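You operate a simulated robot arm through the tools that you are given. There is no shell and no other tool.

You run a simulated two-armed robot. Do the job below in one go: nothing can be reset, and whatever is moved stays where it is left.

Task
Pull-test the teal stand's green jar and set the bond slider.
Fine: press the yellow peg on it, pull it off, back on its mat; a bare patch means LIFTS, none STAYS.

The check looks at the end state, three seconds after you hand in, the way a careful person would. Anything else that was tipped, shoved, dropped, spilled or broken makes it a failure.

Robot
Two 7-joint arms with two-finger parallel grippers on one trunk that stands fixed in place. Base frame: the origin is at the foot of the trunk, x ahead of it, y to its left, z up. Units: m, degrees, N and s.
The left shoulder is at [-0.082, 0.119, 0.851], the right one opposite. With the tool pointing down near the work surface each hand reaches from about 0.18 to 0.6 m from the base axis, measured 20 degrees to its own side. Payload 3.43 kg a hand.
Tool frame (each hand has its own): the origin (TCP) lies between the finger pads and is the grasp point; the fingertips stand 0.03 m ahead of it; z points along the fingers, y is the line along which they close. The gripper opens to 0.094 m. The fingers are 0.028 m wide and 0.01 m thick; the gripper's body (0.05 by 0.096 m) begins 0.055 m behind the TCP.
Orientation is that of the tool frame in the base frame, as a unit quaternion [x, y, z, w]. With the fingers straight down and closing along the base's y, the tool's x points along the base's -x, its y along +y and its z along -z.

Tools
- The arms move only by the tool play_rows. It takes "left_targets", "right_targets" or both (then of equal length, played together; a hand with none holds still); each is a list of rows, each an object of numbers (a shift or turn left out is 0, a gripper value left out holds the last): "dx", "dy", "dz": the shift along the tool's x, y, z in m; "rx", "ry", "rz": the turn, a rotation vector about the tool's x, y, z in degrees; "jaw": the closure in counts, from 0 (fully open) to 255 (shut). In form: [{"dx": .., "dy": .., "dz": .., "rx": .., "ry": .., "rz": .., "jaw": ..}, ...]. A call has 1 to 20 rows; each row shifts and turns the commanded pose from where the row before left it, along the tool's axes as they then stand. Each row takes 0.2 s and may step no farther than 0.05 m and 8.6 degrees from the row before; otherwise, or with a gripper value out of range, the whole call is refused. A pose out of reach is approached as far as the arm can. The call stops where the force on the tool passes 80 N (or 10 N more than at its start, if that is more) or the arm is blocked; 0.2 s more then pass. The fingers move at their own pace (about 0.153 m/s each) and stop on an object; they squeeze with about 38 N. The grip force told is the motor's: it shows also when the fingers shut on nothing. Time passes only in rows, and 0.2 s behind the last, so rows that do not move let the fingers close. It gives the time, the measured TCP pose, the force on the tool (base axes), the opening and the grip force at its end, in the units of the frame above (readings bear some noise), with the torque about the TCP (base axes, N m) and any sound that the robot's microphone picked up, and new pictures: "show" is both (left out), scene, wrist or none (wrist: the cameras of the hands that moved).
- Cameras (640 x 400 px; columns grow to the right, rows downward): "scene" is now at [0.0328, 0.0168, 1.5629]; the picture's right is [0.19, -0.98, 0.00], its down [-0.72, -0.14, -0.68] and it looks along [0.66, 0.13, -0.74] (base axes); focal length 312 px, centre (320, 200). "left" rides on the left gripper at [0.076, -0.014, -0.102] in its tool frame; the picture's right is [0.18, 0.98, 0.00], its down [-0.75, 0.14, -0.64] and it looks along [-0.63, 0.12, 0.77] (tool axes); focal length 243 px, centre (320, 200). "right" rides on the right gripper at [0.076, 0.014, -0.102] in its tool frame; the picture's right is [-0.18, 0.98, 0.00], its down [-0.75, -0.14, -0.64] and it looks along [-0.63, -0.12, 0.77] (tool axes); focal length 243 px, centre (320, 200). There is no depth. A picture from a camera that has moved, and an enlarged one, comes with that camera's place and axes in the base frame and with its lens.
- raise_lower(by): slides the trunk up (or, below 0, down) by that many m; the arms and the scene camera ride with it, the base frame stays. It gives what a move gives, with no picture.
- pan_tilt(pan, tilt): turns the head with the scene camera to pan (to the left, within 143 degrees either way) and tilt (down, from -29 to 69), counted from straight ahead of the robot. It gives what a move gives, and a new picture of the scene camera.
- zoom(camera, box): a new picture of the part [left, top, right, bottom] of that camera's present view, enlarged. It takes no simulated time.
- job_done(): hands the job in; it is judged then, once.

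Nothing tells you positions but the pictures and the camera data. Unless the task says otherwise, let go and move clear before handing in.

The tools are called after "Request:" by a JSON object that holds its "api" and its "payload". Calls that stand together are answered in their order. play_rows: Moves the arms, as the interface text tells. Its arguments: {"type":"object","properties":{"left_targets":{"type":"array","items":{"type":"object","properties":{"dx":{"type":"number"},"dy":{"type":"number"},"dz":{"type":"number"},"rx":{"type":"number"},"ry":{"type":"number"},"rz":{"type":"number"},"jaw":{"type":"number"}}}},"right_targets":{"type":"array","items":{"type":"object","properties":{"dx":{"type":"number"},"dy":{"type":"number"},"dz":{"type":"number"},"rx":{"type":"number"},"ry":{"type":"number"},"rz":{"type":"number"},"jaw":{"type":"number"}}}},"show":{"type":"string","enum":["both","scene","wrist","none"]}},"required":[]} The other tools are called the same way: raise_lower (by) slides the trunk up or down; pan_tilt (pan, tilt) turns the head that bears the scene camera; zoom (camera, box) takes an enlarged picture of a part of a camera's view; job_done () hands the job in.

At the start:

```text
time_s: 0.0
left_position: [0.335, 0.2688, 1.0986]
left_orientation: [0.0, 1.0, 0.0, 0.0]
left_force: [0.5, -0.9, 1.2]
left_wrist_torque: [-0.03, 0.0, -0.01]
left_gripper_width: 0.0938
left_finger_force: 0.1
right_position: [0.2916, -0.0538, 1.1593]
right_orientation: [0.0, 1.0, 0.0, 0.001]
right_force: [-0.2, 0.9, -0.1]
right_wrist_torque: [0.01, 0.0, 0.01]
right_gripper_width: 0.0939
right_finger_force: 0.0
trunk travel left (down, up): [-0.275, 0.06]
head pan, tilt: [11.2, 47.5]
```

scene: 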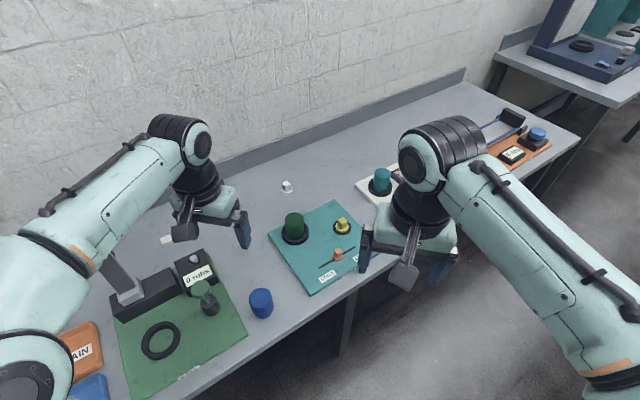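
right: 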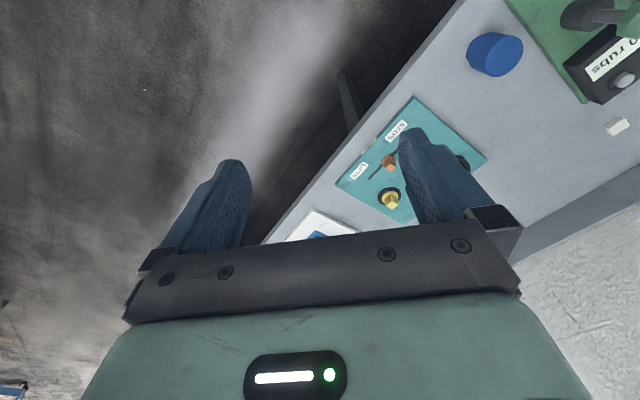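
left: 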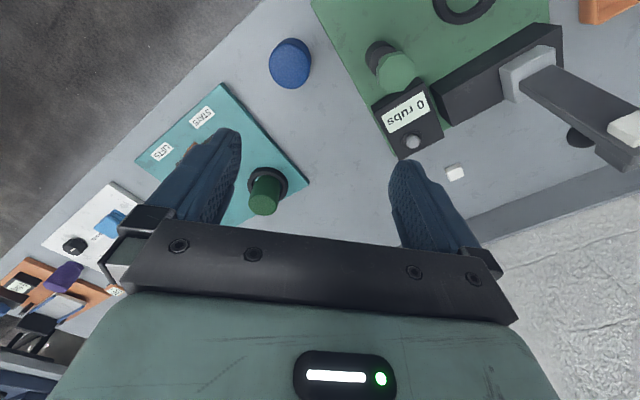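

I see a workbench with a teal stand carrying a green jar, a yellow peg and an orange slider between two labels. I'll zoom in for detail before moving anything.

Request:
{"api": "zoom", "payload": {"camera": "scene", "box": [250, 180, 410, 300]}}

Request:
{"api": "zoom", "payload": {"camera": "right", "box": [310, 80, 510, 240]}}

Request:
{"api": "zoom", "payload": {"camera": "left", "box": [120, 70, 320, 230]}}

```text
3.33 times, centred on (330, 240) of scene
camera zoom: at [0.0328, 0.0168, 1.5629], right [0.19, -0.98, 0.0], down [-0.72, -0.14, -0.68], along [0.66, 0.13, -0.74], focal length 1040 px, centre (287, 67)
```

zoom: 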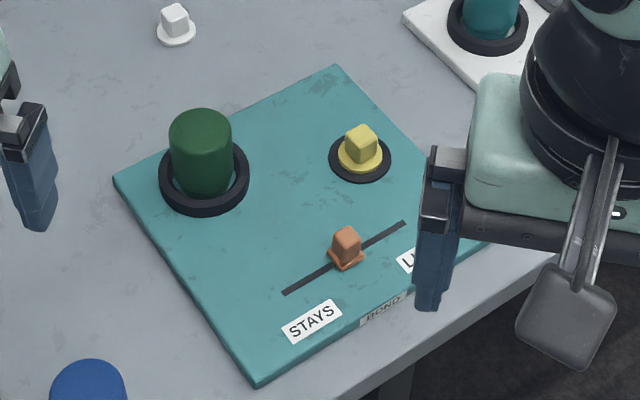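

```text
2.50 times, centred on (410, 160) of right
camera zoom: at [0.2164, -0.0387, 1.2617], right [0.18, 0.98, 0.0], down [0.75, -0.14, 0.64], along [0.63, -0.12, -0.77], focal length 606 px, centre (95, 300)
```

zoom: 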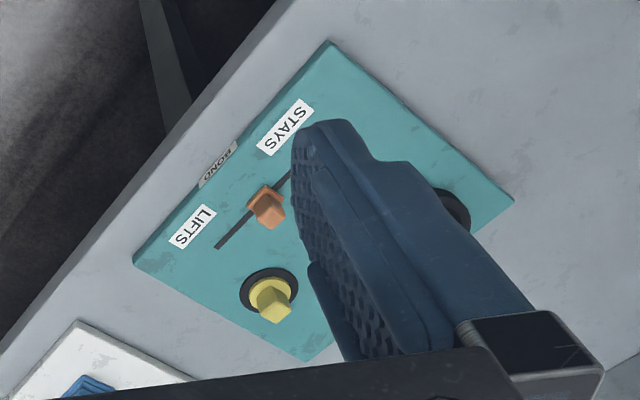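

```text
2.50 times, centred on (220, 150) of left
camera zoom: at [0.2599, 0.2538, 1.1995], right [-0.18, 0.98, 0.0], down [0.75, 0.14, 0.64], along [0.63, 0.12, -0.77], focal length 606 px, centre (570, 325)
```

zoom: 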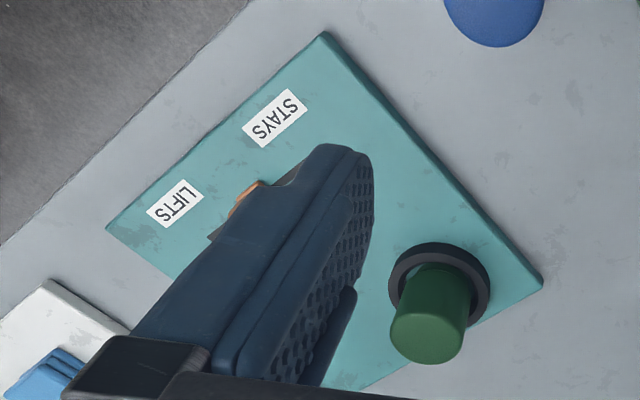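

The teal stand carries the green jar in a black ring, the yellow peg on a black mat and an orange slider in the middle of its slot. I'll look more closely at the rest of the bench to rule out surprises and see what the hands must avoid.

Request:
{"api": "zoom", "payload": {"camera": "scene", "box": [60, 230, 300, 400]}}

Request:
{"api": "zoom", "payload": {"camera": "scene", "box": [340, 90, 580, 240]}}

Request:
{"api": "pan_tilt", "payload": {"pan": -10, "tilt": 50}}

```text
2.35 times, centred on (180, 315) of scene
camera zoom: at [0.0328, 0.0168, 1.5629], right [0.19, -0.98, 0.0], down [-0.72, -0.14, -0.68], along [0.66, 0.13, -0.74], focal length 734 px, centre (649, -71)
```

zoom: 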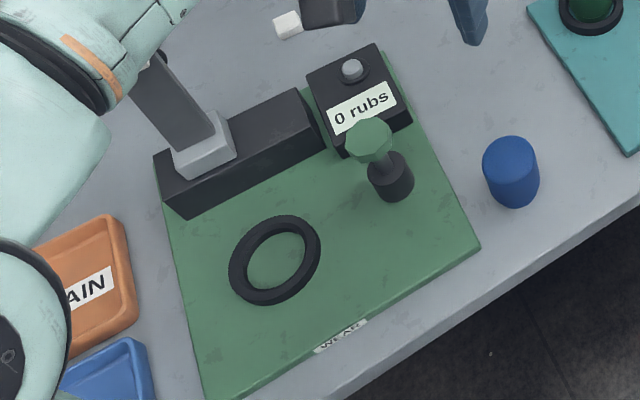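

```text
2.67 times, centred on (460, 165) of scene
camera zoom: at [0.0328, 0.0168, 1.5629], right [0.19, -0.98, 0.0], down [-0.72, -0.14, -0.68], along [0.66, 0.13, -0.74], focal length 832 px, centre (-53, 293)
```

zoom: 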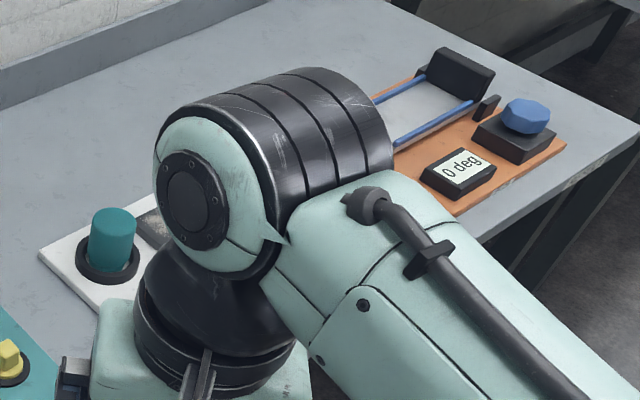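

```text
time_s: 0.8
left_position: [0.3346, 0.2677, 1.0983]
left_orientation: [0.001, 1.0, 0.0, 0.0]
left_force: [-0.9, 0.0, 0.2]
left_wrist_torque: [0.01, -0.02, 0.02]
left_gripper_width: 0.0942
left_finger_force: 0.1
right_position: [0.2928, -0.0531, 1.1592]
right_orientation: [0.0, 1.0, 0.0, 0.0]
right_force: [-0.9, -0.2, -0.2]
right_wrist_torque: [0.0, 0.01, -0.02]
right_gripper_width: 0.0938
right_finger_force: 0.0
trunk travel left (down, up): [-0.275, 0.06]
head pan, tilt: [-10.0, 50.0]
camera scene: at [0.0309, -0.0117, 1.5595], right [-0.17, -0.98, 0.0], down [-0.75, 0.13, -0.64], along [0.63, -0.11, -0.77], focal length 312 px, centre (320, 200)
```

scene: 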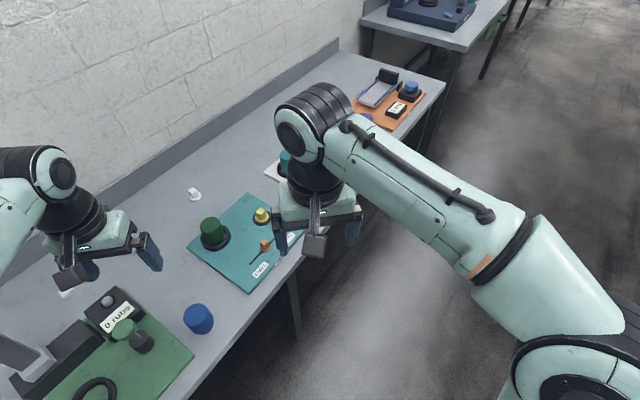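

The arms hover above the bench, with the right hand partly hiding the stand. I put the peg at about (0.655, 0.067, 0.75), the jar at about (0.60, 0.205) and the slider at about (0.545, 0.064). I'll move the right hand aside and bring the left hand in behind the stand for a clear view.

Request:
{"api": "play_rows", "payload": {"left_targets": [{"dx": -0.013, "dy": -0.034, "dz": 0.01}, {"dx": -0.013, "dy": -0.034, "dz": 0.01}, {"dx": -0.013, "dy": -0.034, "dz": 0.01}, {"dx": -0.013, "dy": -0.034, "dz": 0.01}, {"dx": -0.013, "dy": -0.034, "dz": 0.01}], "right_targets": [{"dy": -0.045}, {"dy": -0.045}, {"dy": -0.045}, {"dy": -0.045}, {"dy": -0.03}], "show": "both"}}

Request:
{"api": "pan_tilt", "payload": {"pan": 8, "tilt": 52}}

```text
time_s: 2.0
left_position: [0.402, 0.097, 1.048]
left_orientation: [0.0, 1.0, 0.0, 0.0]
left_force: [-1.1, -0.4, 0.4]
left_wrist_torque: [-0.01, 0.01, 0.02]
left_gripper_width: 0.0941
left_finger_force: 0.1
right_position: [0.2929, -0.2656, 1.1587]
right_orientation: [-0.001, 1.0, 0.0, 0.0]
right_force: [-0.9, -0.8, 0.1]
right_wrist_torque: [0.01, 0.02, 0.04]
right_gripper_width: 0.0939
right_finger_force: 0.0
trunk travel left (down, up): [-0.275, 0.06]
head pan, tilt: [-10.0, 50.0]
camera scene: at [0.0314, -0.0131, 1.5595], right [-0.17, -0.98, 0.0], down [-0.75, 0.13, -0.64], along [0.63, -0.11, -0.77], focal length 312 px, centre (320, 200)
camera right: at [0.2163, -0.2504, 1.2614], right [0.18, 0.98, 0.0], down [0.75, -0.14, 0.64], along [0.63, -0.12, -0.77], focal length 243 px, centre (320, 200)
camera left: at [0.3254, 0.0829, 1.1495], right [-0.18, 0.98, 0.0], down [0.75, 0.14, 0.64], along [0.63, 0.12, -0.77], focal length 243 px, centre (320, 200)
```

scene: 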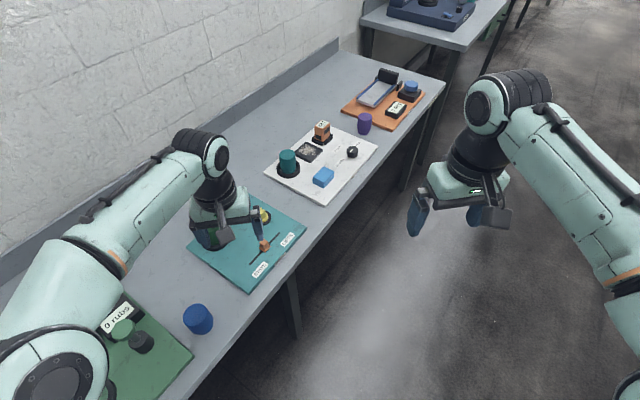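
right: 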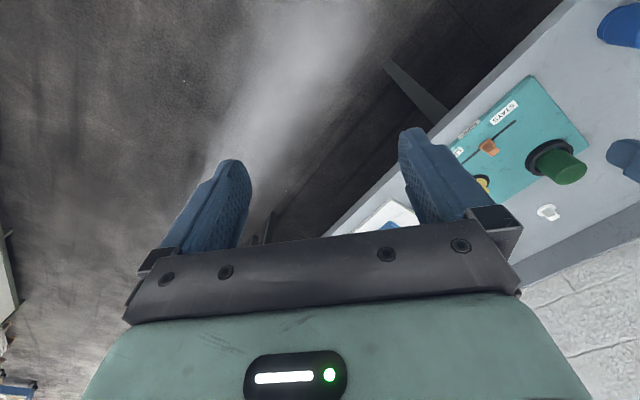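
left: 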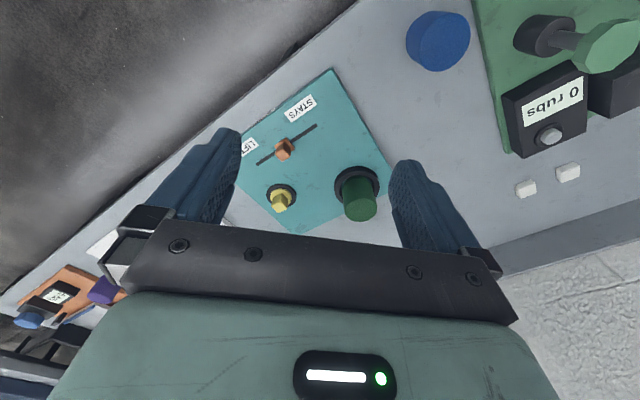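

```text
time_s: 2.9
left_position: [0.4005, 0.0977, 1.047]
left_orientation: [0.0, 1.0, -0.001, 0.0]
left_force: [-0.3, 0.4, -0.3]
left_wrist_torque: [0.01, 0.01, 0.03]
left_gripper_width: 0.0941
left_finger_force: 0.0
right_position: [0.2913, -0.2633, 1.1593]
right_orientation: [0.0, 1.0, 0.0, 0.0]
right_force: [1.1, -0.7, -0.2]
right_wrist_torque: [-0.02, -0.02, -0.03]
right_gripper_width: 0.0938
right_finger_force: 0.0
trunk travel left (down, up): [-0.275, 0.06]
head pan, tilt: [8.0, 52.0]
camera scene: at [0.0296, 0.0117, 1.5569], right [0.14, -0.99, 0.0], down [-0.78, -0.11, -0.62], along [0.61, 0.09, -0.79], focal length 312 px, centre (320, 200)
```

scene: 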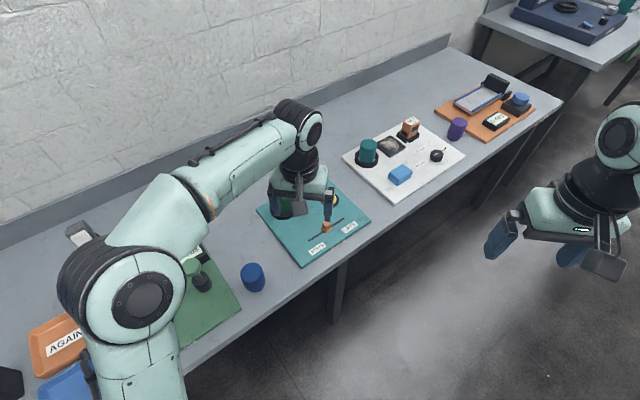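

Request:
{"api": "zoom", "payload": {"camera": "left", "box": [230, 60, 400, 240]}}

Request:
{"api": "zoom", "payload": {"camera": "left", "box": [250, 160, 330, 230]}}

Request:
{"api": "zoom", "payload": {"camera": "right", "box": [430, 60, 600, 220]}}

```text
2.22 times, centred on (315, 150) of left
camera zoom: at [0.3249, 0.0843, 1.1495], right [-0.18, 0.98, 0.0], down [0.75, 0.14, 0.64], along [0.63, 0.12, -0.77], focal length 539 px, centre (331, 311)
```

zoom: 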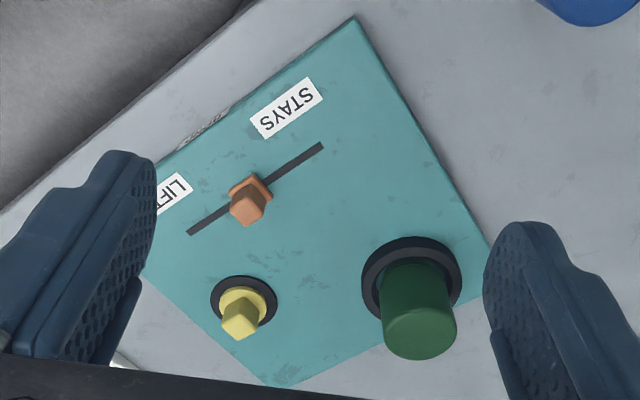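

```text
5.71 times, centred on (290, 195) of left
camera zoom: at [0.3249, 0.0843, 1.1495], right [-0.18, 0.98, 0.0], down [0.75, 0.14, 0.64], along [0.63, 0.12, -0.77], focal length 1386 px, centre (491, 229)
```

zoom: 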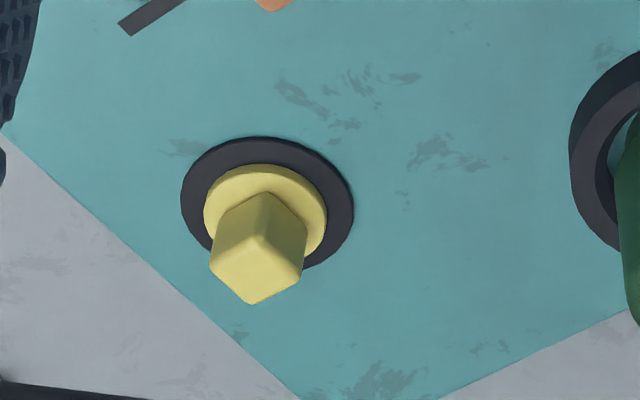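

```text
2.50 times, centred on (515, 140) of right
camera zoom: at [0.216, -0.2488, 1.2616], right [0.18, 0.98, 0.0], down [0.75, -0.14, 0.64], along [0.63, -0.12, -0.77], focal length 606 px, centre (-168, 350)
```

zoom: 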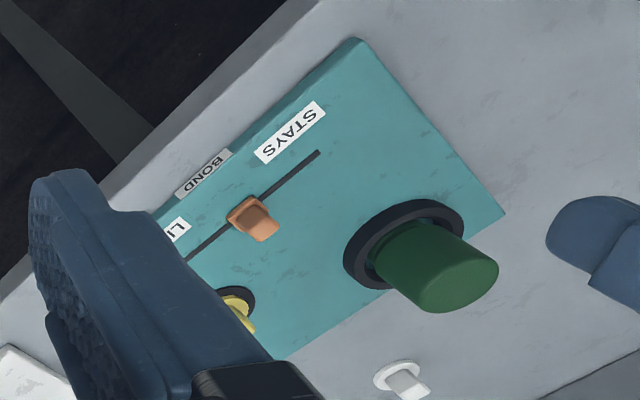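

The stand top comes out at z ≈ 0.778, with the peg at about (0.631, 0.063), its cube handle turned about 45°, and its top at ≈ 0.812. The jar top is at about (0.580, 0.201, 0.847). I'll turn the left hand 45° to match the cube and hover over the peg to check reach.

Request:
{"api": "play_rows", "payload": {"left_targets": [{"rz": -7.5}, {"rz": -7.5}, {"rz": -7.5}, {"rz": -7.5}, {"rz": -7.5}, {"rz": -7.5}, {"dx": -0.023, "dy": -0.0312, "dz": 0.0162}, {"dx": -0.023, "dy": -0.0312, "dz": 0.0162}, {"dx": -0.023, "dy": -0.0312, "dz": 0.0162}, {"dx": -0.023, "dy": -0.0312, "dz": 0.0162}, {"dx": -0.023, "dy": -0.0312, "dz": 0.0162}, {"dx": -0.023, "dy": -0.0312, "dz": 0.0162}, {}], "show": "both"}}

```text
time_s: 5.7
left_position: [0.5285, 0.0789, 0.9752]
left_orientation: [-0.382, 0.924, 0.0, 0.001]
left_force: [0.8, 0.2, -0.4]
left_wrist_torque: [-0.03, -0.01, -0.01]
left_gripper_width: 0.0936
left_finger_force: 0.0
left hand out of reach, approached as far as the arm can: row 10, 11, 12
right_position: [0.2916, -0.2637, 1.1594]
right_orientation: [0.001, 1.0, 0.0, 0.001]
right_force: [0.2, -0.6, 0.2]
right_wrist_torque: [0.0, 0.01, 0.02]
right_gripper_width: 0.094
right_finger_force: 0.1
trunk travel left (down, up): [-0.275, 0.06]
head pan, tilt: [8.0, 52.0]
camera scene: at [0.0295, 0.0118, 1.5568], right [0.14, -0.99, 0.0], down [-0.78, -0.11, -0.62], along [0.61, 0.09, -0.79], focal length 312 px, centre (320, 200)
camera left: at [0.4855, 0.0153, 1.077], right [-0.83, 0.56, 0.0], down [0.43, 0.63, 0.64], along [0.36, 0.53, -0.77], focal length 243 px, centre (320, 200)
```

scene: 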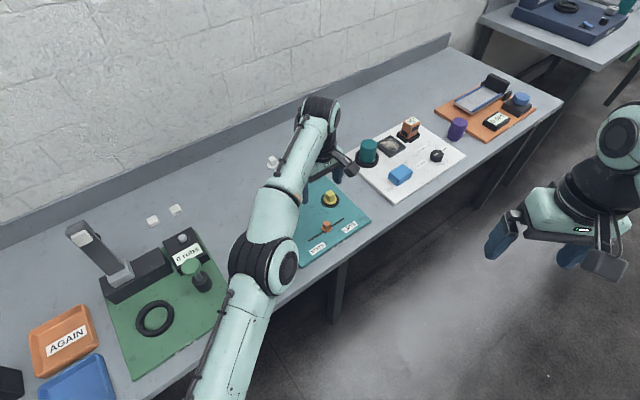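
left: 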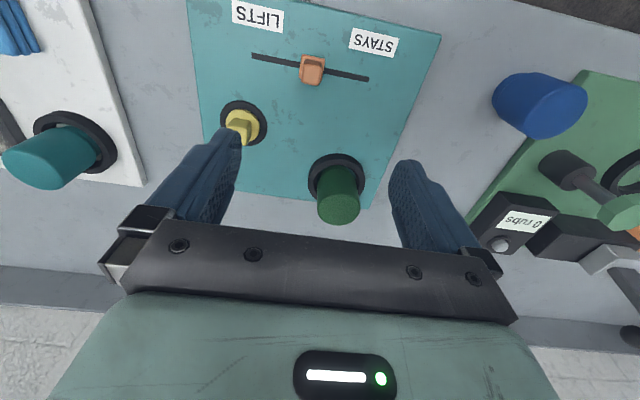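

The left hand stopped at x ≈ 0.53, short of the peg, because its reach is limited at this height. I'll raise the trunk fully for extra reach and see where the hand settles.

Request:
{"api": "raise_lower", "payload": {"by": 0.06}}

Request:
{"api": "play_rows", "payload": {"left_targets": [{}], "show": "none"}}

```text
time_s: 6.7
left_position: [0.5278, 0.0801, 1.0348]
left_orientation: [-0.384, 0.923, -0.001, 0.0]
left_force: [-0.2, -0.1, 0.5]
left_wrist_torque: [0.0, -0.04, 0.0]
left_gripper_width: 0.094
left_finger_force: 0.0
right_position: [0.2918, -0.2633, 1.22]
right_orientation: [0.0, 1.0, 0.0, 0.0]
right_force: [-1.0, 0.2, 0.0]
right_wrist_torque: [0.0, -0.05, -0.02]
right_gripper_width: 0.0937
right_finger_force: 0.1
trunk travel left (down, up): [-0.335, 0.0]
head pan, tilt: [8.0, 52.0]
```

```text
time_s: 7.1
left_position: [0.5306, 0.0807, 1.0352]
left_orientation: [-0.382, 0.924, 0.0, 0.0]
left_force: [0.2, 0.8, -1.3]
left_wrist_torque: [0.02, 0.02, 0.01]
left_gripper_width: 0.0941
left_finger_force: 0.1
right_position: [0.2947, -0.2641, 1.2191]
right_orientation: [0.0, 1.0, 0.0, 0.0]
right_force: [0.5, -0.2, -0.2]
right_wrist_torque: [0.0, 0.04, -0.01]
right_gripper_width: 0.0941
right_finger_force: 0.0
trunk travel left (down, up): [-0.335, 0.0]
head pan, tilt: [8.0, 52.0]
```

The trunk is up by 0.06 and the commanded pose has settled on the measured one. Next I'll lower the hand, tilt it 15° away from the body and move out toward the peg at a safe height.

Request:
{"api": "play_rows", "payload": {"left_targets": [{"dz": 0.035}, {"dz": 0.035}, {"dz": 0.035}, {"ry": -7.5}, {"ry": -7.5}, {}], "show": "wrist"}}

```text
time_s: 8.5
left_position: [0.5288, 0.0788, 0.9309]
left_orientation: [-0.379, 0.916, 0.05, 0.122]
left_force: [-0.2, -0.6, 0.2]
left_wrist_torque: [-0.02, 0.02, -0.01]
left_gripper_width: 0.094
left_finger_force: 0.1
right_position: [0.293, -0.2632, 1.2202]
right_orientation: [0.0, 1.0, -0.001, 0.0]
right_force: [0.0, 0.7, -0.9]
right_wrist_torque: [0.0, -0.01, 0.01]
right_gripper_width: 0.0943
right_finger_force: 0.0
trunk travel left (down, up): [-0.335, 0.0]
head pan, tilt: [8.0, 52.0]
camera left: at [0.4689, -0.0011, 1.0091], right [-0.82, 0.57, -0.05], down [0.3, 0.5, 0.82], along [0.49, 0.66, -0.58], focal length 243 px, centre (320, 200)
```

left: 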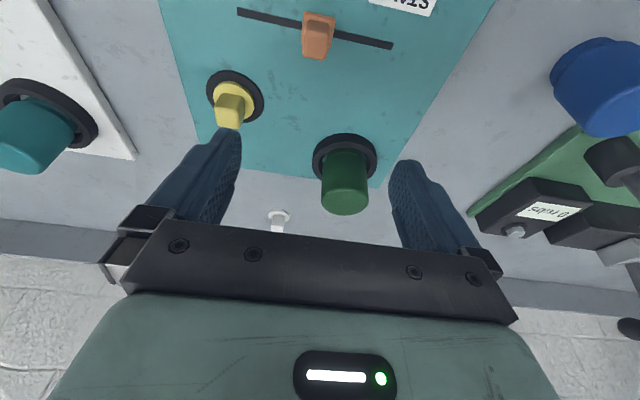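

The hand tilted as intended, and a new fix on the peg agrees: about (0.631, 0.061). I'll move to a pre-grasp point about 7 cm back along the tool axis and take a closer look.

Request:
{"api": "play_rows", "payload": {"left_targets": [{"dx": -0.0085, "dy": -0.028, "dz": 0.015}, {"dx": -0.0085, "dy": -0.028, "dz": 0.015}, {"dx": -0.0085, "dy": -0.028, "dz": 0.015}, {}], "show": "both"}}

Request:
{"api": "zoom", "payload": {"camera": "left", "box": [220, 60, 420, 200]}}

Request:
{"api": "zoom", "payload": {"camera": "scene", "box": [240, 120, 400, 270]}}

```text
time_s: 9.5
left_position: [0.6128, 0.0461, 0.8936]
left_orientation: [-0.379, 0.916, 0.05, 0.119]
left_force: [0.3, -0.1, 0.8]
left_wrist_torque: [-0.01, 0.0, -0.02]
left_gripper_width: 0.0941
left_finger_force: 0.1
right_position: [0.292, -0.2635, 1.2199]
right_orientation: [0.0, 1.0, 0.001, 0.0]
right_force: [0.2, 0.6, -0.9]
right_wrist_torque: [0.0, 0.0, 0.01]
right_gripper_width: 0.0943
right_finger_force: 0.0
trunk travel left (down, up): [-0.335, 0.0]
head pan, tilt: [8.0, 52.0]
camera scene: at [0.028, 0.0121, 1.6201], right [0.14, -0.99, 0.0], down [-0.78, -0.11, -0.62], along [0.61, 0.09, -0.79], focal length 312 px, centre (320, 200)
camera left: at [0.5531, -0.034, 0.9717], right [-0.82, 0.57, -0.05], down [0.3, 0.5, 0.81], along [0.49, 0.66, -0.58], focal length 243 px, centre (320, 200)
```

scene: 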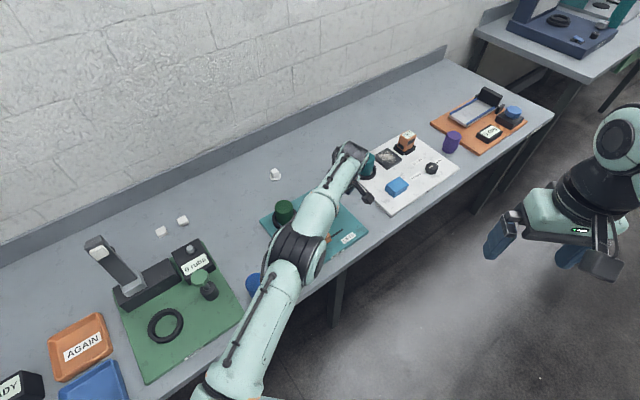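
left: 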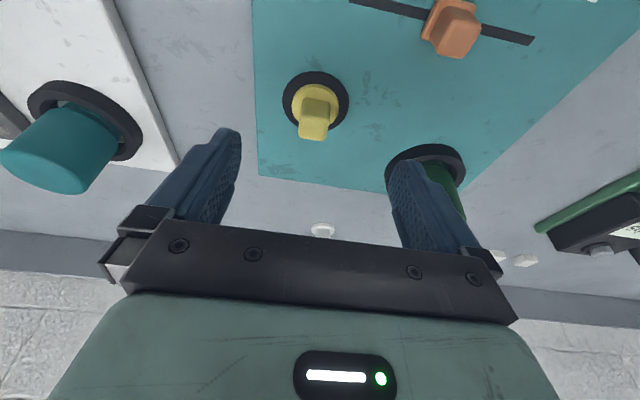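

```text
2.86 times, centred on (320, 130) of left
camera zoom: at [0.5531, -0.034, 0.9717], right [-0.82, 0.57, -0.05], down [0.3, 0.5, 0.81], along [0.49, 0.66, -0.58], focal length 693 px, centre (320, 400)
```

zoom: 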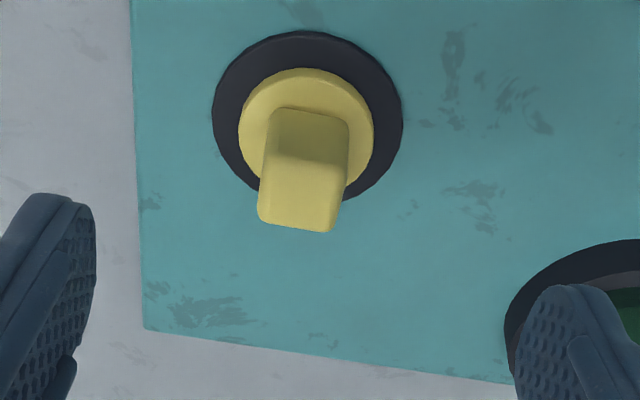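

```text
2.67 times, centred on (320, 195) of scene
camera zoom: at [0.028, 0.0121, 1.6201], right [0.14, -0.99, 0.0], down [-0.78, -0.11, -0.62], along [0.61, 0.09, -0.79], focal length 832 px, centre (320, 213)
```

zoom: 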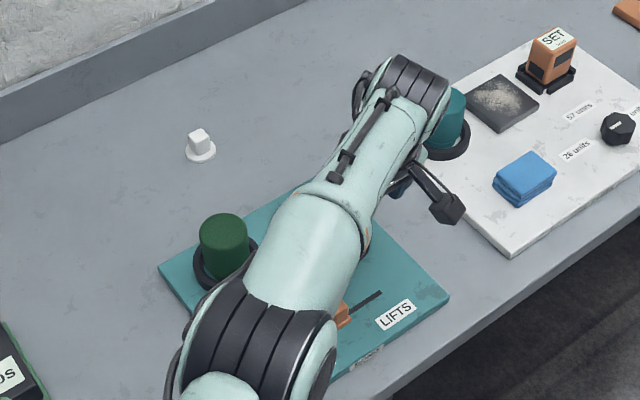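

The hand is over the peg, which sits slightly to the -y side in the tool frame and is turned about 3°. I'll correct that and come down in small steps with the jaws open.

Request:
{"api": "play_rows", "payload": {"left_targets": [{"rz": -2.5, "dx": -0.0016, "dy": -0.005, "dz": 0.02}, {"dz": 0.02}, {"dz": 0.012}, {}], "show": "wrist"}}

Request:
{"api": "zoom", "payload": {"camera": "left", "box": [220, 60, 420, 200]}}

```text
time_s: 10.5
left_position: [0.6208, 0.054, 0.8425]
left_orientation: [-0.4, 0.907, 0.048, 0.122]
left_force: [0.4, -0.1, 0.1]
left_wrist_torque: [-0.01, -0.02, 0.0]
left_gripper_width: 0.094
left_finger_force: 0.0
left hand out of reach, approached as far as the arm can: row 1, 3
right_position: [0.2922, -0.2631, 1.2202]
right_orientation: [0.001, 1.0, 0.0, -0.001]
right_force: [0.3, 0.5, 0.0]
right_wrist_torque: [0.0, -0.01, -0.01]
right_gripper_width: 0.0941
right_finger_force: 0.0
trunk travel left (down, up): [-0.335, 0.0]
head pan, tilt: [8.0, 52.0]
camera left: at [0.5627, -0.029, 0.9219], right [-0.84, 0.53, -0.06], down [0.27, 0.52, 0.81], along [0.46, 0.67, -0.58], focal length 243 px, centre (320, 200)
```

left: 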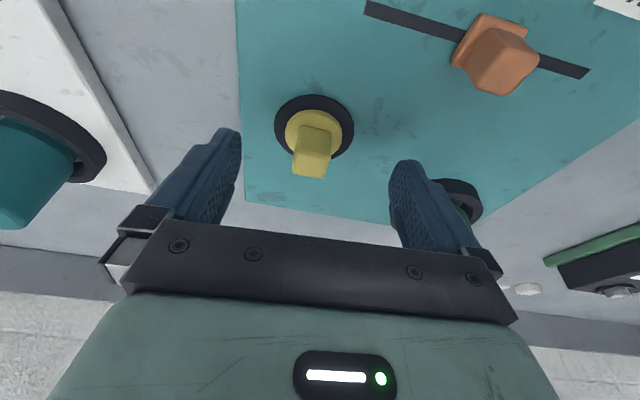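

```text
2.86 times, centred on (320, 130) of left
camera zoom: at [0.5627, -0.029, 0.9219], right [-0.84, 0.53, -0.06], down [0.27, 0.52, 0.81], along [0.46, 0.67, -0.58], focal length 693 px, centre (320, 400)
```

zoom: 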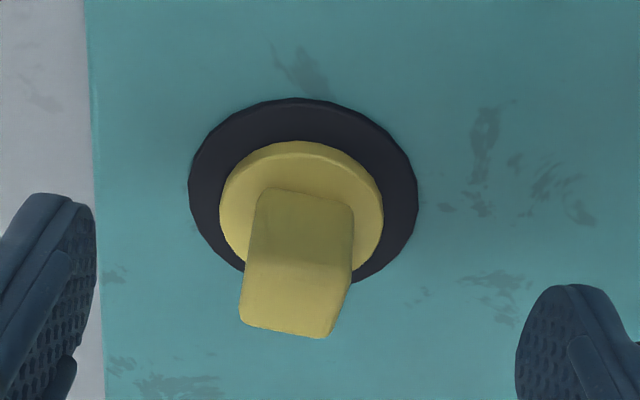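

The peg is centred between the fingers except for about 5 mm, but the arm is at its reach limit at this tilt. I'll tilt 12° more, which brings the wrist back toward the body, and then check the pose.

Request:
{"api": "play_rows", "payload": {"left_targets": [{"ry": -6}, {"ry": -6}, {}], "show": "none"}}

Request:
{"api": "play_rows", "payload": {"left_targets": [{"dx": 0.003, "dy": -0.0042, "dz": 0.006}, {}], "show": "wrist"}}

Request:
{"api": "zoom", "payload": {"camera": "left", "box": [220, 60, 420, 200]}}

```text
time_s: 11.3
left_position: [0.6206, 0.0542, 0.8433]
left_orientation: [-0.393, 0.889, 0.089, 0.216]
left_force: [0.2, -0.3, -0.5]
left_wrist_torque: [-0.01, 0.0, 0.02]
left_gripper_width: 0.0943
left_finger_force: 0.1
right_position: [0.2922, -0.264, 1.2198]
right_orientation: [0.0, 1.0, -0.001, 0.0]
right_force: [-0.7, 1.1, -0.7]
right_wrist_torque: [0.02, -0.03, -0.02]
right_gripper_width: 0.0941
right_finger_force: 0.1
trunk travel left (down, up): [-0.335, 0.0]
head pan, tilt: [8.0, 52.0]
```

```text
time_s: 11.9
left_position: [0.623, 0.051, 0.8375]
left_orientation: [-0.391, 0.89, 0.088, 0.216]
left_force: [0.5, 0.3, -0.5]
left_wrist_torque: [0.01, -0.01, 0.0]
left_gripper_width: 0.0941
left_finger_force: 0.0
right_position: [0.2927, -0.2637, 1.22]
right_orientation: [0.0, 1.0, 0.0, 0.0]
right_force: [0.8, -0.3, 0.0]
right_wrist_torque: [0.03, 0.01, -0.03]
right_gripper_width: 0.0941
right_finger_force: 0.0
trunk travel left (down, up): [-0.335, 0.0]
head pan, tilt: [8.0, 52.0]
camera left: at [0.5564, -0.0424, 0.8928], right [-0.83, 0.54, -0.09], down [0.15, 0.38, 0.91], along [0.53, 0.75, -0.4], focal length 243 px, centre (320, 200)
```

left: 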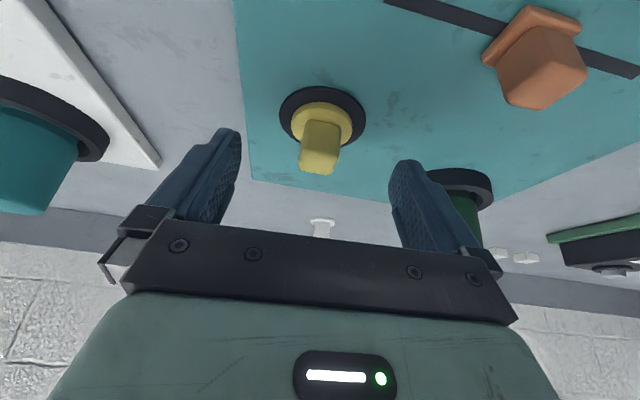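

```text
2.86 times, centred on (320, 130) of left
camera zoom: at [0.5564, -0.0424, 0.8928], right [-0.83, 0.54, -0.09], down [0.15, 0.38, 0.91], along [0.53, 0.75, -0.4], focal length 693 px, centre (320, 400)
```

zoom: 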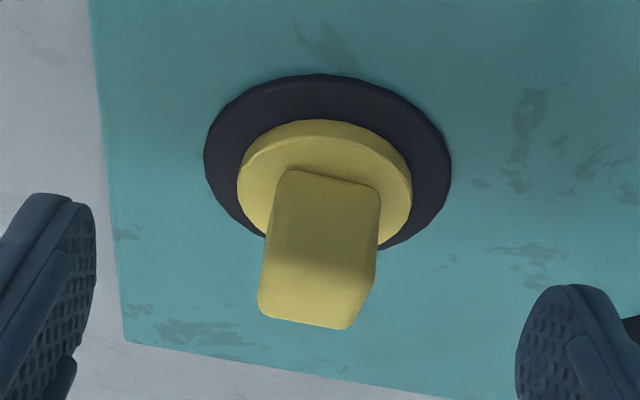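

The tilt freed the arm and the peg is now within about 1 mm of the centre of the jaws. I'll lower the last 12 mm and close on the cube.

Request:
{"api": "play_rows", "payload": {"left_targets": [{"dx": 0.0031, "dy": -0.001, "dz": 0.0118}, {}], "show": "none"}}

Request:
{"api": "zoom", "payload": {"camera": "left", "box": [200, 60, 440, 240]}}

```text
time_s: 12.5
left_position: [0.6258, 0.0521, 0.825]
left_orientation: [-0.393, 0.889, 0.089, 0.216]
left_force: [-0.3, 0.2, -1.0]
left_wrist_torque: [-0.01, 0.04, 0.04]
left_gripper_width: 0.0939
left_finger_force: 0.0
right_position: [0.2923, -0.2629, 1.2191]
right_orientation: [0.0, 1.0, 0.0, -0.001]
right_force: [0.0, 0.2, 0.3]
right_wrist_torque: [0.01, 0.01, 0.01]
right_gripper_width: 0.0939
right_finger_force: 0.0
trunk travel left (down, up): [-0.335, 0.0]
head pan, tilt: [8.0, 52.0]
```

```text
2.22 times, centred on (320, 150) of left
camera zoom: at [0.5591, -0.0412, 0.8806], right [-0.83, 0.54, -0.09], down [0.15, 0.38, 0.91], along [0.53, 0.75, -0.4], focal length 539 px, centre (320, 311)
```

zoom: 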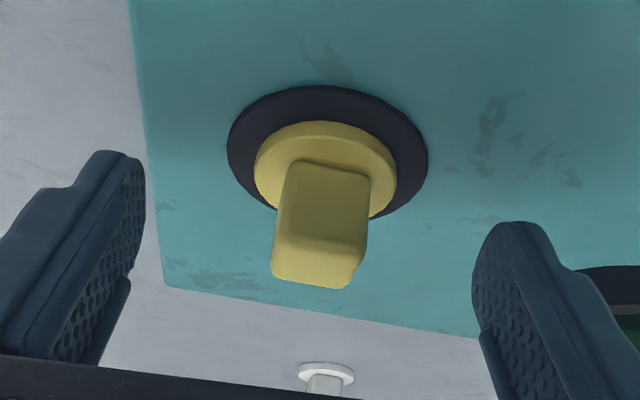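

The fingertips will straddle the cube just above its flange, so I'll close the jaws.

Request:
{"api": "play_rows", "payload": {"left_targets": [{"jaw": 255}, {}, {}], "show": "wrist"}}

Request:
{"api": "zoom", "payload": {"camera": "left", "box": [200, 60, 440, 240]}}

```text
time_s: 13.3
left_position: [0.6262, 0.0526, 0.8246]
left_orientation: [-0.393, 0.89, 0.089, 0.215]
left_force: [0.2, 0.4, -0.1]
left_wrist_torque: [0.0, 0.02, -0.03]
left_gripper_width: 0.0227
left_finger_force: 38.6
right_position: [0.2925, -0.2646, 1.2186]
right_orientation: [0.0, 1.0, 0.0, 0.0]
right_force: [1.0, -0.5, 0.4]
right_wrist_torque: [0.01, -0.02, -0.03]
right_gripper_width: 0.0942
right_finger_force: 0.1
trunk travel left (down, up): [-0.335, 0.0]
head pan, tilt: [8.0, 52.0]
camera left: at [0.5591, -0.0412, 0.8807], right [-0.83, 0.54, -0.09], down [0.15, 0.38, 0.91], along [0.53, 0.75, -0.4], focal length 243 px, centre (320, 200)
```

left: 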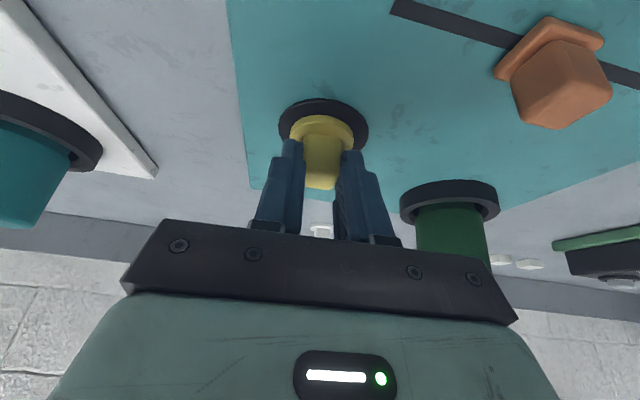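

```text
2.22 times, centred on (320, 150) of left
camera zoom: at [0.5591, -0.0412, 0.8807], right [-0.83, 0.54, -0.09], down [0.15, 0.38, 0.91], along [0.53, 0.75, -0.4], focal length 539 px, centre (320, 311)
```

zoom: 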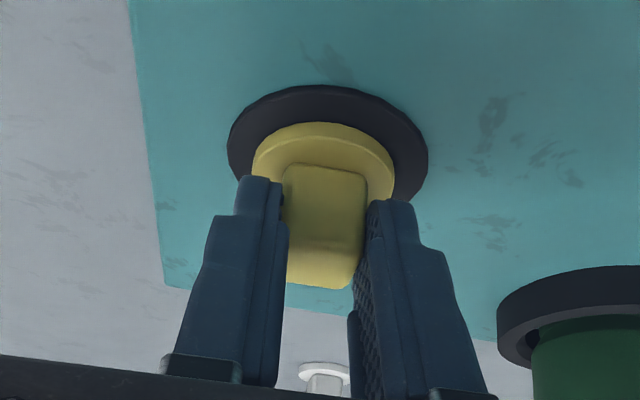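

The peg is gripped, with the jaws stopped at 22.7 mm. I'll lift it straight up 3 cm off its mat and check that it comes along.

Request:
{"api": "play_rows", "payload": {"left_targets": [{"dx": -0.0068, "dz": -0.0133}, {"dx": -0.0068, "dz": -0.0133}, {}], "show": "wrist"}}

```text
time_s: 14.1
left_position: [0.6254, 0.053, 0.8544]
left_orientation: [-0.393, 0.889, 0.089, 0.216]
left_force: [0.4, -0.5, -0.2]
left_wrist_torque: [-0.01, 0.01, 0.03]
left_gripper_width: 0.0223
left_finger_force: 37.3
right_position: [0.2929, -0.2645, 1.22]
right_orientation: [0.0, 1.0, 0.0, 0.0]
right_force: [-0.1, 0.1, -0.5]
right_wrist_torque: [-0.02, -0.04, -0.02]
right_gripper_width: 0.0942
right_finger_force: 0.0
trunk travel left (down, up): [-0.335, 0.0]
head pan, tilt: [8.0, 52.0]
camera left: at [0.559, -0.0407, 0.9107], right [-0.83, 0.54, -0.09], down [0.15, 0.38, 0.91], along [0.53, 0.75, -0.4], focal length 243 px, centre (320, 200)
```

left: 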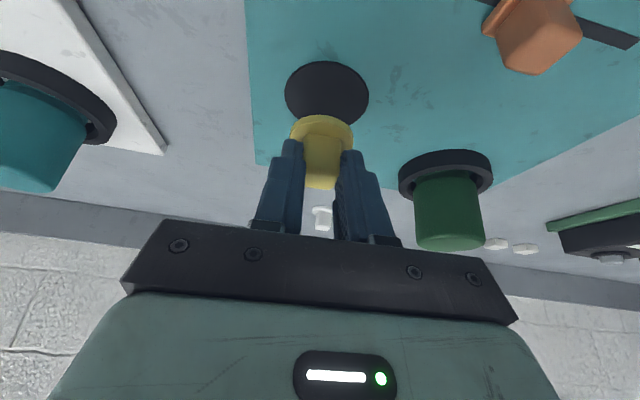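

The peg lifted cleanly off its mat. I'll raise it well above the jar top, then carry it over the jar at a hover height of TCP z ≈ 0.925.

Request:
{"api": "play_rows", "payload": {"left_targets": [{"dx": -0.0041, "dy": 0.0143, "dz": -0.0377}, {"dx": -0.0041, "dy": 0.0143, "dz": -0.0377}, {"dx": -0.0213, "dy": 0.0259, "dz": 0.0105}, {"dx": -0.0213, "dy": 0.0259, "dz": 0.0105}, {"dx": -0.0213, "dy": 0.0259, "dz": 0.0105}, {"dx": -0.0213, "dy": 0.0259, "dz": 0.0105}, {}], "show": "both"}}

Request:
{"api": "zoom", "payload": {"camera": "left", "box": [200, 60, 440, 240]}}

Request:
{"api": "zoom", "payload": {"camera": "scene", "box": [220, 130, 380, 280]}}

```text
time_s: 15.7
left_position: [0.5742, 0.1927, 0.9261]
left_orientation: [-0.392, 0.89, 0.089, 0.216]
left_force: [-0.8, -0.7, -0.5]
left_wrist_torque: [0.0, 0.05, -0.02]
left_gripper_width: 0.0225
left_finger_force: 38.4
right_position: [0.2921, -0.2629, 1.2189]
right_orientation: [0.0, 1.0, 0.0, 0.0]
right_force: [-0.2, -0.1, 0.4]
right_wrist_torque: [-0.01, -0.01, 0.02]
right_gripper_width: 0.0939
right_finger_force: 0.0
trunk travel left (down, up): [-0.335, 0.0]
head pan, tilt: [8.0, 52.0]
camera scene: at [0.0287, 0.0114, 1.62], right [0.14, -0.99, 0.0], down [-0.78, -0.11, -0.62], along [0.61, 0.09, -0.79], focal length 312 px, centre (320, 200)
camera left: at [0.5074, 0.0986, 0.9821], right [-0.83, 0.54, -0.09], down [0.15, 0.38, 0.91], along [0.53, 0.75, -0.4], focal length 243 px, centre (320, 200)
```

scene: 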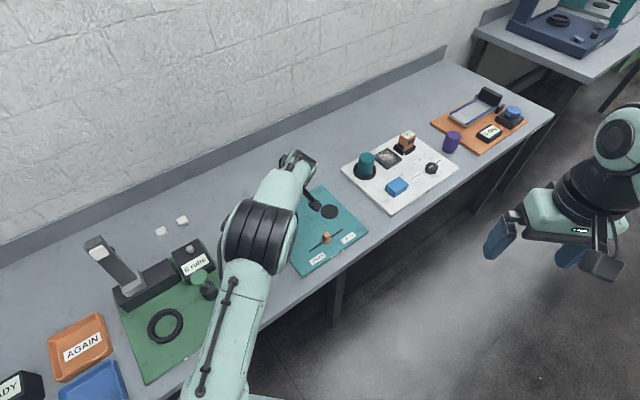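
left: 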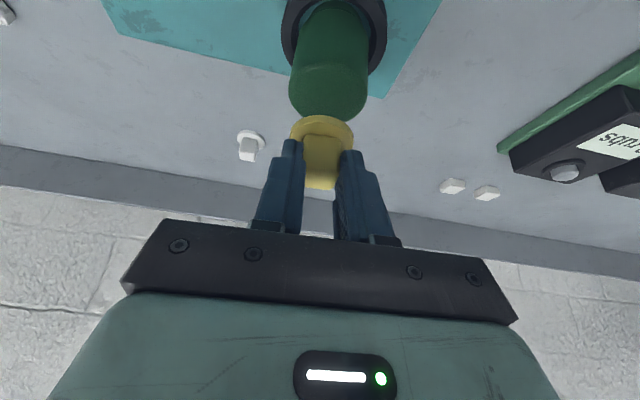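

```text
2.22 times, centred on (320, 150) of left
camera zoom: at [0.5074, 0.0986, 0.9821], right [-0.83, 0.54, -0.09], down [0.15, 0.38, 0.91], along [0.53, 0.75, -0.4], focal length 539 px, centre (320, 311)
```

zoom: 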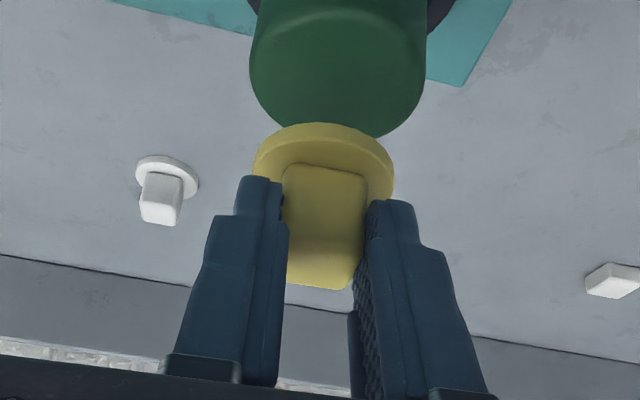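

```text
2.67 times, centred on (300, 205) of scene
camera zoom: at [0.0287, 0.0114, 1.62], right [0.14, -0.99, 0.0], down [-0.78, -0.11, -0.62], along [0.61, 0.09, -0.79], focal length 832 px, centre (373, 187)
```

zoom: 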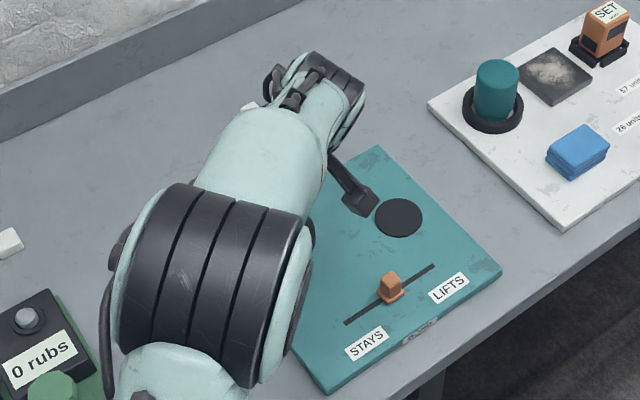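

The peg hovers over the jar, and I measure their centres as aligned to within 2 mm with contact expected near TCP z ≈ 0.892. I'll go down to just above the jar first.

Request:
{"api": "play_rows", "payload": {"left_targets": [{"dx": 0.0069, "dz": 0.0122}, {"dx": 0.0069, "dz": 0.0122}, {}], "show": "wrist"}}

Request:
{"api": "zoom", "payload": {"camera": "left", "box": [200, 60, 440, 240]}}

```text
time_s: 16.5
left_position: [0.5726, 0.1913, 0.8974]
left_orientation: [-0.392, 0.89, 0.089, 0.216]
left_force: [-0.4, 0.1, 0.1]
left_wrist_torque: [0.02, -0.04, 0.02]
left_gripper_width: 0.0226
left_finger_force: 37.7
right_position: [0.293, -0.2643, 1.2192]
right_orientation: [0.0, 1.0, 0.0, 0.0]
right_force: [-0.1, 0.6, 0.6]
right_wrist_torque: [-0.01, -0.01, 0.02]
right_gripper_width: 0.0938
right_finger_force: 0.1
trunk travel left (down, up): [-0.335, 0.0]
head pan, tilt: [8.0, 52.0]
camera left: at [0.5064, 0.0979, 0.9538], right [-0.83, 0.54, -0.09], down [0.15, 0.38, 0.91], along [0.53, 0.75, -0.4], focal length 243 px, centre (320, 200)
```

left: 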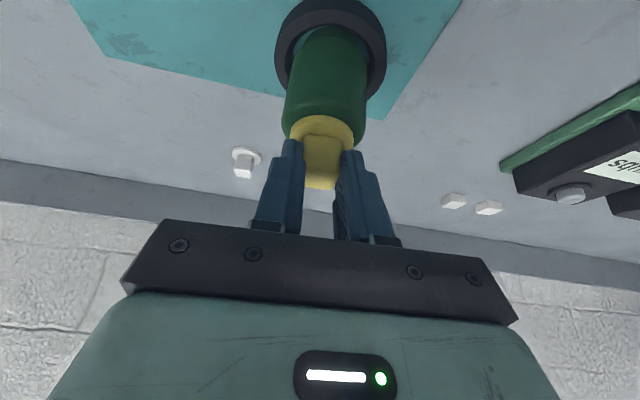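

```text
2.22 times, centred on (320, 150) of left
camera zoom: at [0.5064, 0.0979, 0.9538], right [-0.83, 0.54, -0.09], down [0.15, 0.38, 0.91], along [0.53, 0.75, -0.4], focal length 539 px, centre (320, 311)
```

zoom: 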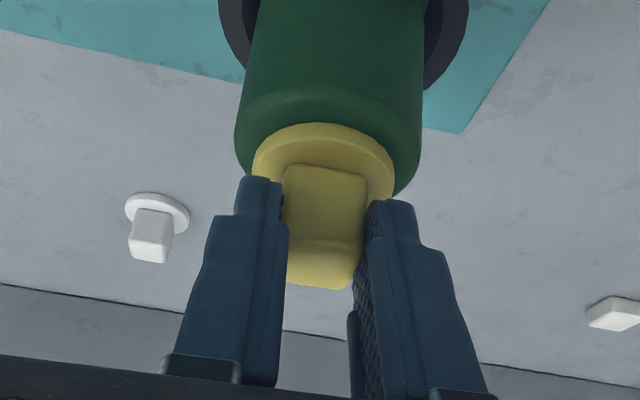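

The peg sits nicely inside the jar's top rim, with a gap of about 5 mm. I'll continue down in small steps and watch the force.

Request:
{"api": "play_rows", "payload": {"left_targets": [{"dx": 0.0009, "dy": 0.001, "dz": 0.0018}, {"dx": 0.0009, "dz": 0.0018}, {}], "show": "none"}}

Request:
{"api": "play_rows", "payload": {"left_targets": [{"dx": 0.0009, "dz": 0.0018}, {}], "show": "none"}}

```text
time_s: 17.3
left_position: [0.5729, 0.1918, 0.8968]
left_orientation: [-0.392, 0.889, 0.089, 0.218]
left_force: [-0.6, -0.3, 11.8]
left_wrist_torque: [0.16, 0.12, -0.01]
left_gripper_width: 0.0226
left_finger_force: 37.9
right_position: [0.2923, -0.2641, 1.2199]
right_orientation: [0.0, 1.0, 0.0, 0.001]
right_force: [0.9, -0.1, -1.2]
right_wrist_torque: [-0.02, -0.01, 0.02]
right_gripper_width: 0.0938
right_finger_force: 0.0
trunk travel left (down, up): [-0.335, 0.0]
head pan, tilt: [8.0, 52.0]
```

```text
time_s: 17.9
left_position: [0.5728, 0.1914, 0.8961]
left_orientation: [-0.392, 0.889, 0.087, 0.219]
left_force: [-0.1, 0.3, 26.7]
left_wrist_torque: [0.33, -0.04, 0.01]
left_gripper_width: 0.0226
left_finger_force: 37.5
right_position: [0.291, -0.2653, 1.2195]
right_orientation: [-0.001, 1.0, 0.0, 0.001]
right_force: [-1.3, -0.2, 0.4]
right_wrist_torque: [0.0, -0.01, 0.02]
right_gripper_width: 0.094
right_finger_force: 0.0
trunk travel left (down, up): [-0.335, 0.0]
head pan, tilt: [8.0, 52.0]
```

Contact came at TCP z ≈ 0.897 and the press force is now 27 N. I'll press a little harder and hold for about a second to make a good bond.

Request:
{"api": "play_rows", "payload": {"left_targets": [{"dx": 0.0009, "dz": 0.0018}, {}, {}, {}, {}, {}], "show": "wrist"}}

Request:
{"api": "zoom", "payload": {"camera": "left", "box": [200, 0, 440, 200]}}

```text
time_s: 19.3
left_position: [0.5722, 0.1907, 0.8934]
left_orientation: [-0.392, 0.889, 0.087, 0.219]
left_force: [3.1, 0.0, 27.9]
left_wrist_torque: [0.42, -0.2, -0.05]
left_gripper_width: 0.0223
left_finger_force: 37.6
right_position: [0.2901, -0.2649, 1.2208]
right_orientation: [0.0, 1.0, -0.001, 0.001]
right_force: [-0.6, 1.3, -0.2]
right_wrist_torque: [0.02, 0.0, 0.02]
right_gripper_width: 0.0939
right_finger_force: 0.0
trunk travel left (down, up): [-0.335, 0.0]
head pan, tilt: [8.0, 52.0]
camera left: at [0.5051, 0.0982, 0.9483], right [-0.83, 0.54, -0.1], down [0.14, 0.38, 0.91], along [0.53, 0.75, -0.4], focal length 243 px, centre (320, 200)
```

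left: 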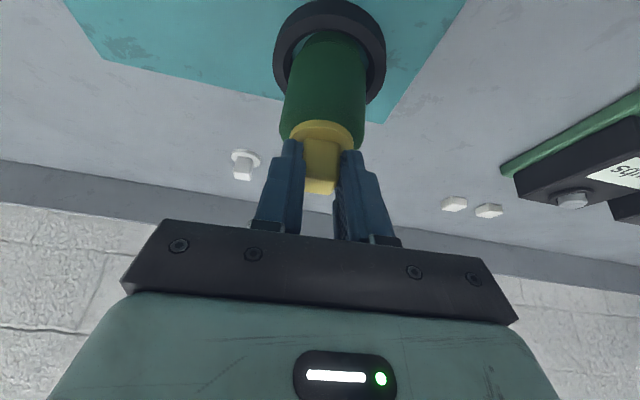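

```text
2.00 times, centred on (320, 100) of left
camera zoom: at [0.5051, 0.0982, 0.9483], right [-0.83, 0.54, -0.1], down [0.14, 0.38, 0.91], along [0.53, 0.75, -0.4], focal length 485 px, centre (320, 400)
```

zoom: 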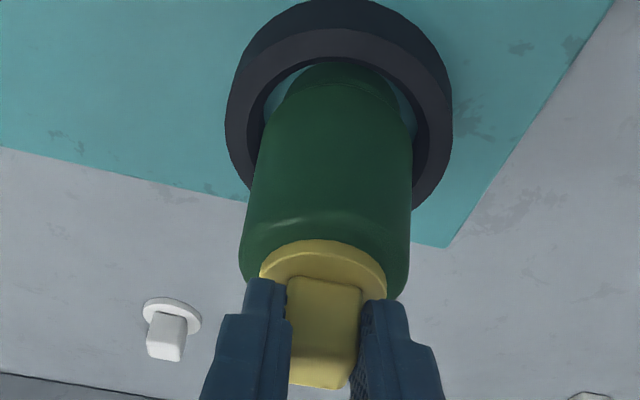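

The press settled at 28 N and held for over a second, with the peg sliding about 3 mm up in the fingers at that load. Now I'll ease off and pull up in small steps, watching the force and whether the jar follows.

Request:
{"api": "play_rows", "payload": {"left_targets": [{"dx": -0.0009, "dz": -0.0018}, {"dx": -0.0009, "dz": -0.0018}, {}], "show": "none"}}

Request:
{"api": "play_rows", "payload": {"left_targets": [{"dx": -0.0009, "dz": -0.0018}, {}], "show": "none"}}

```text
time_s: 20.1
left_position: [0.5716, 0.1935, 0.8924]
left_orientation: [-0.392, 0.89, 0.089, 0.215]
left_force: [3.7, -0.1, 9.7]
left_wrist_torque: [0.14, -0.26, -0.11]
left_gripper_width: 0.0222
left_finger_force: 38.2
right_position: [0.2928, -0.2639, 1.2186]
right_orientation: [0.0, 1.0, 0.0, -0.001]
right_force: [-0.8, 0.4, -0.6]
right_wrist_torque: [-0.02, 0.02, 0.01]
right_gripper_width: 0.0941
right_finger_force: 0.1
trunk travel left (down, up): [-0.335, 0.0]
head pan, tilt: [8.0, 52.0]
```

```text
time_s: 20.7
left_position: [0.5716, 0.1925, 0.8937]
left_orientation: [-0.392, 0.89, 0.089, 0.213]
left_force: [0.1, -0.9, -1.6]
left_wrist_torque: [0.0, 0.0, 0.04]
left_gripper_width: 0.0224
left_finger_force: 37.6
right_position: [0.2927, -0.2647, 1.2184]
right_orientation: [0.0, 1.0, 0.0, 0.0]
right_force: [0.3, 0.2, 0.4]
right_wrist_torque: [-0.02, 0.02, -0.01]
right_gripper_width: 0.094
right_finger_force: 0.1
trunk travel left (down, up): [-0.335, 0.0]
head pan, tilt: [8.0, 52.0]
```

The load is off and reads slightly negative. I'll pull up another 2 mm and check the picture.

Request:
{"api": "play_rows", "payload": {"left_targets": [{"dx": -0.0009, "dz": -0.0018}, {}], "show": "none"}}

Request:
{"api": "zoom", "payload": {"camera": "left", "box": [200, 0, 440, 200]}}

```text
time_s: 21.3
left_position: [0.5725, 0.1922, 0.8975]
left_orientation: [-0.392, 0.89, 0.089, 0.216]
left_force: [-0.8, -0.9, 0.2]
left_wrist_torque: [0.01, -0.01, 0.0]
left_gripper_width: 0.0223
left_finger_force: 38.0
right_position: [0.2923, -0.2639, 1.2193]
right_orientation: [0.0, 1.0, 0.0, 0.0]
right_force: [0.7, 0.6, 0.7]
right_wrist_torque: [-0.01, 0.0, -0.01]
right_gripper_width: 0.094
right_finger_force: 0.1
trunk travel left (down, up): [-0.335, 0.0]
head pan, tilt: [8.0, 52.0]
```

```text
2.00 times, centred on (320, 100) of left
camera zoom: at [0.5056, 0.0989, 0.9539], right [-0.83, 0.54, -0.09], down [0.15, 0.38, 0.91], along [0.53, 0.75, -0.4], focal length 485 px, centre (320, 400)
```

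zoom: 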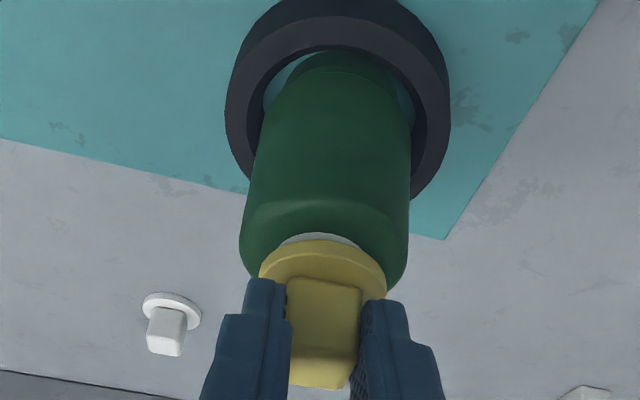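

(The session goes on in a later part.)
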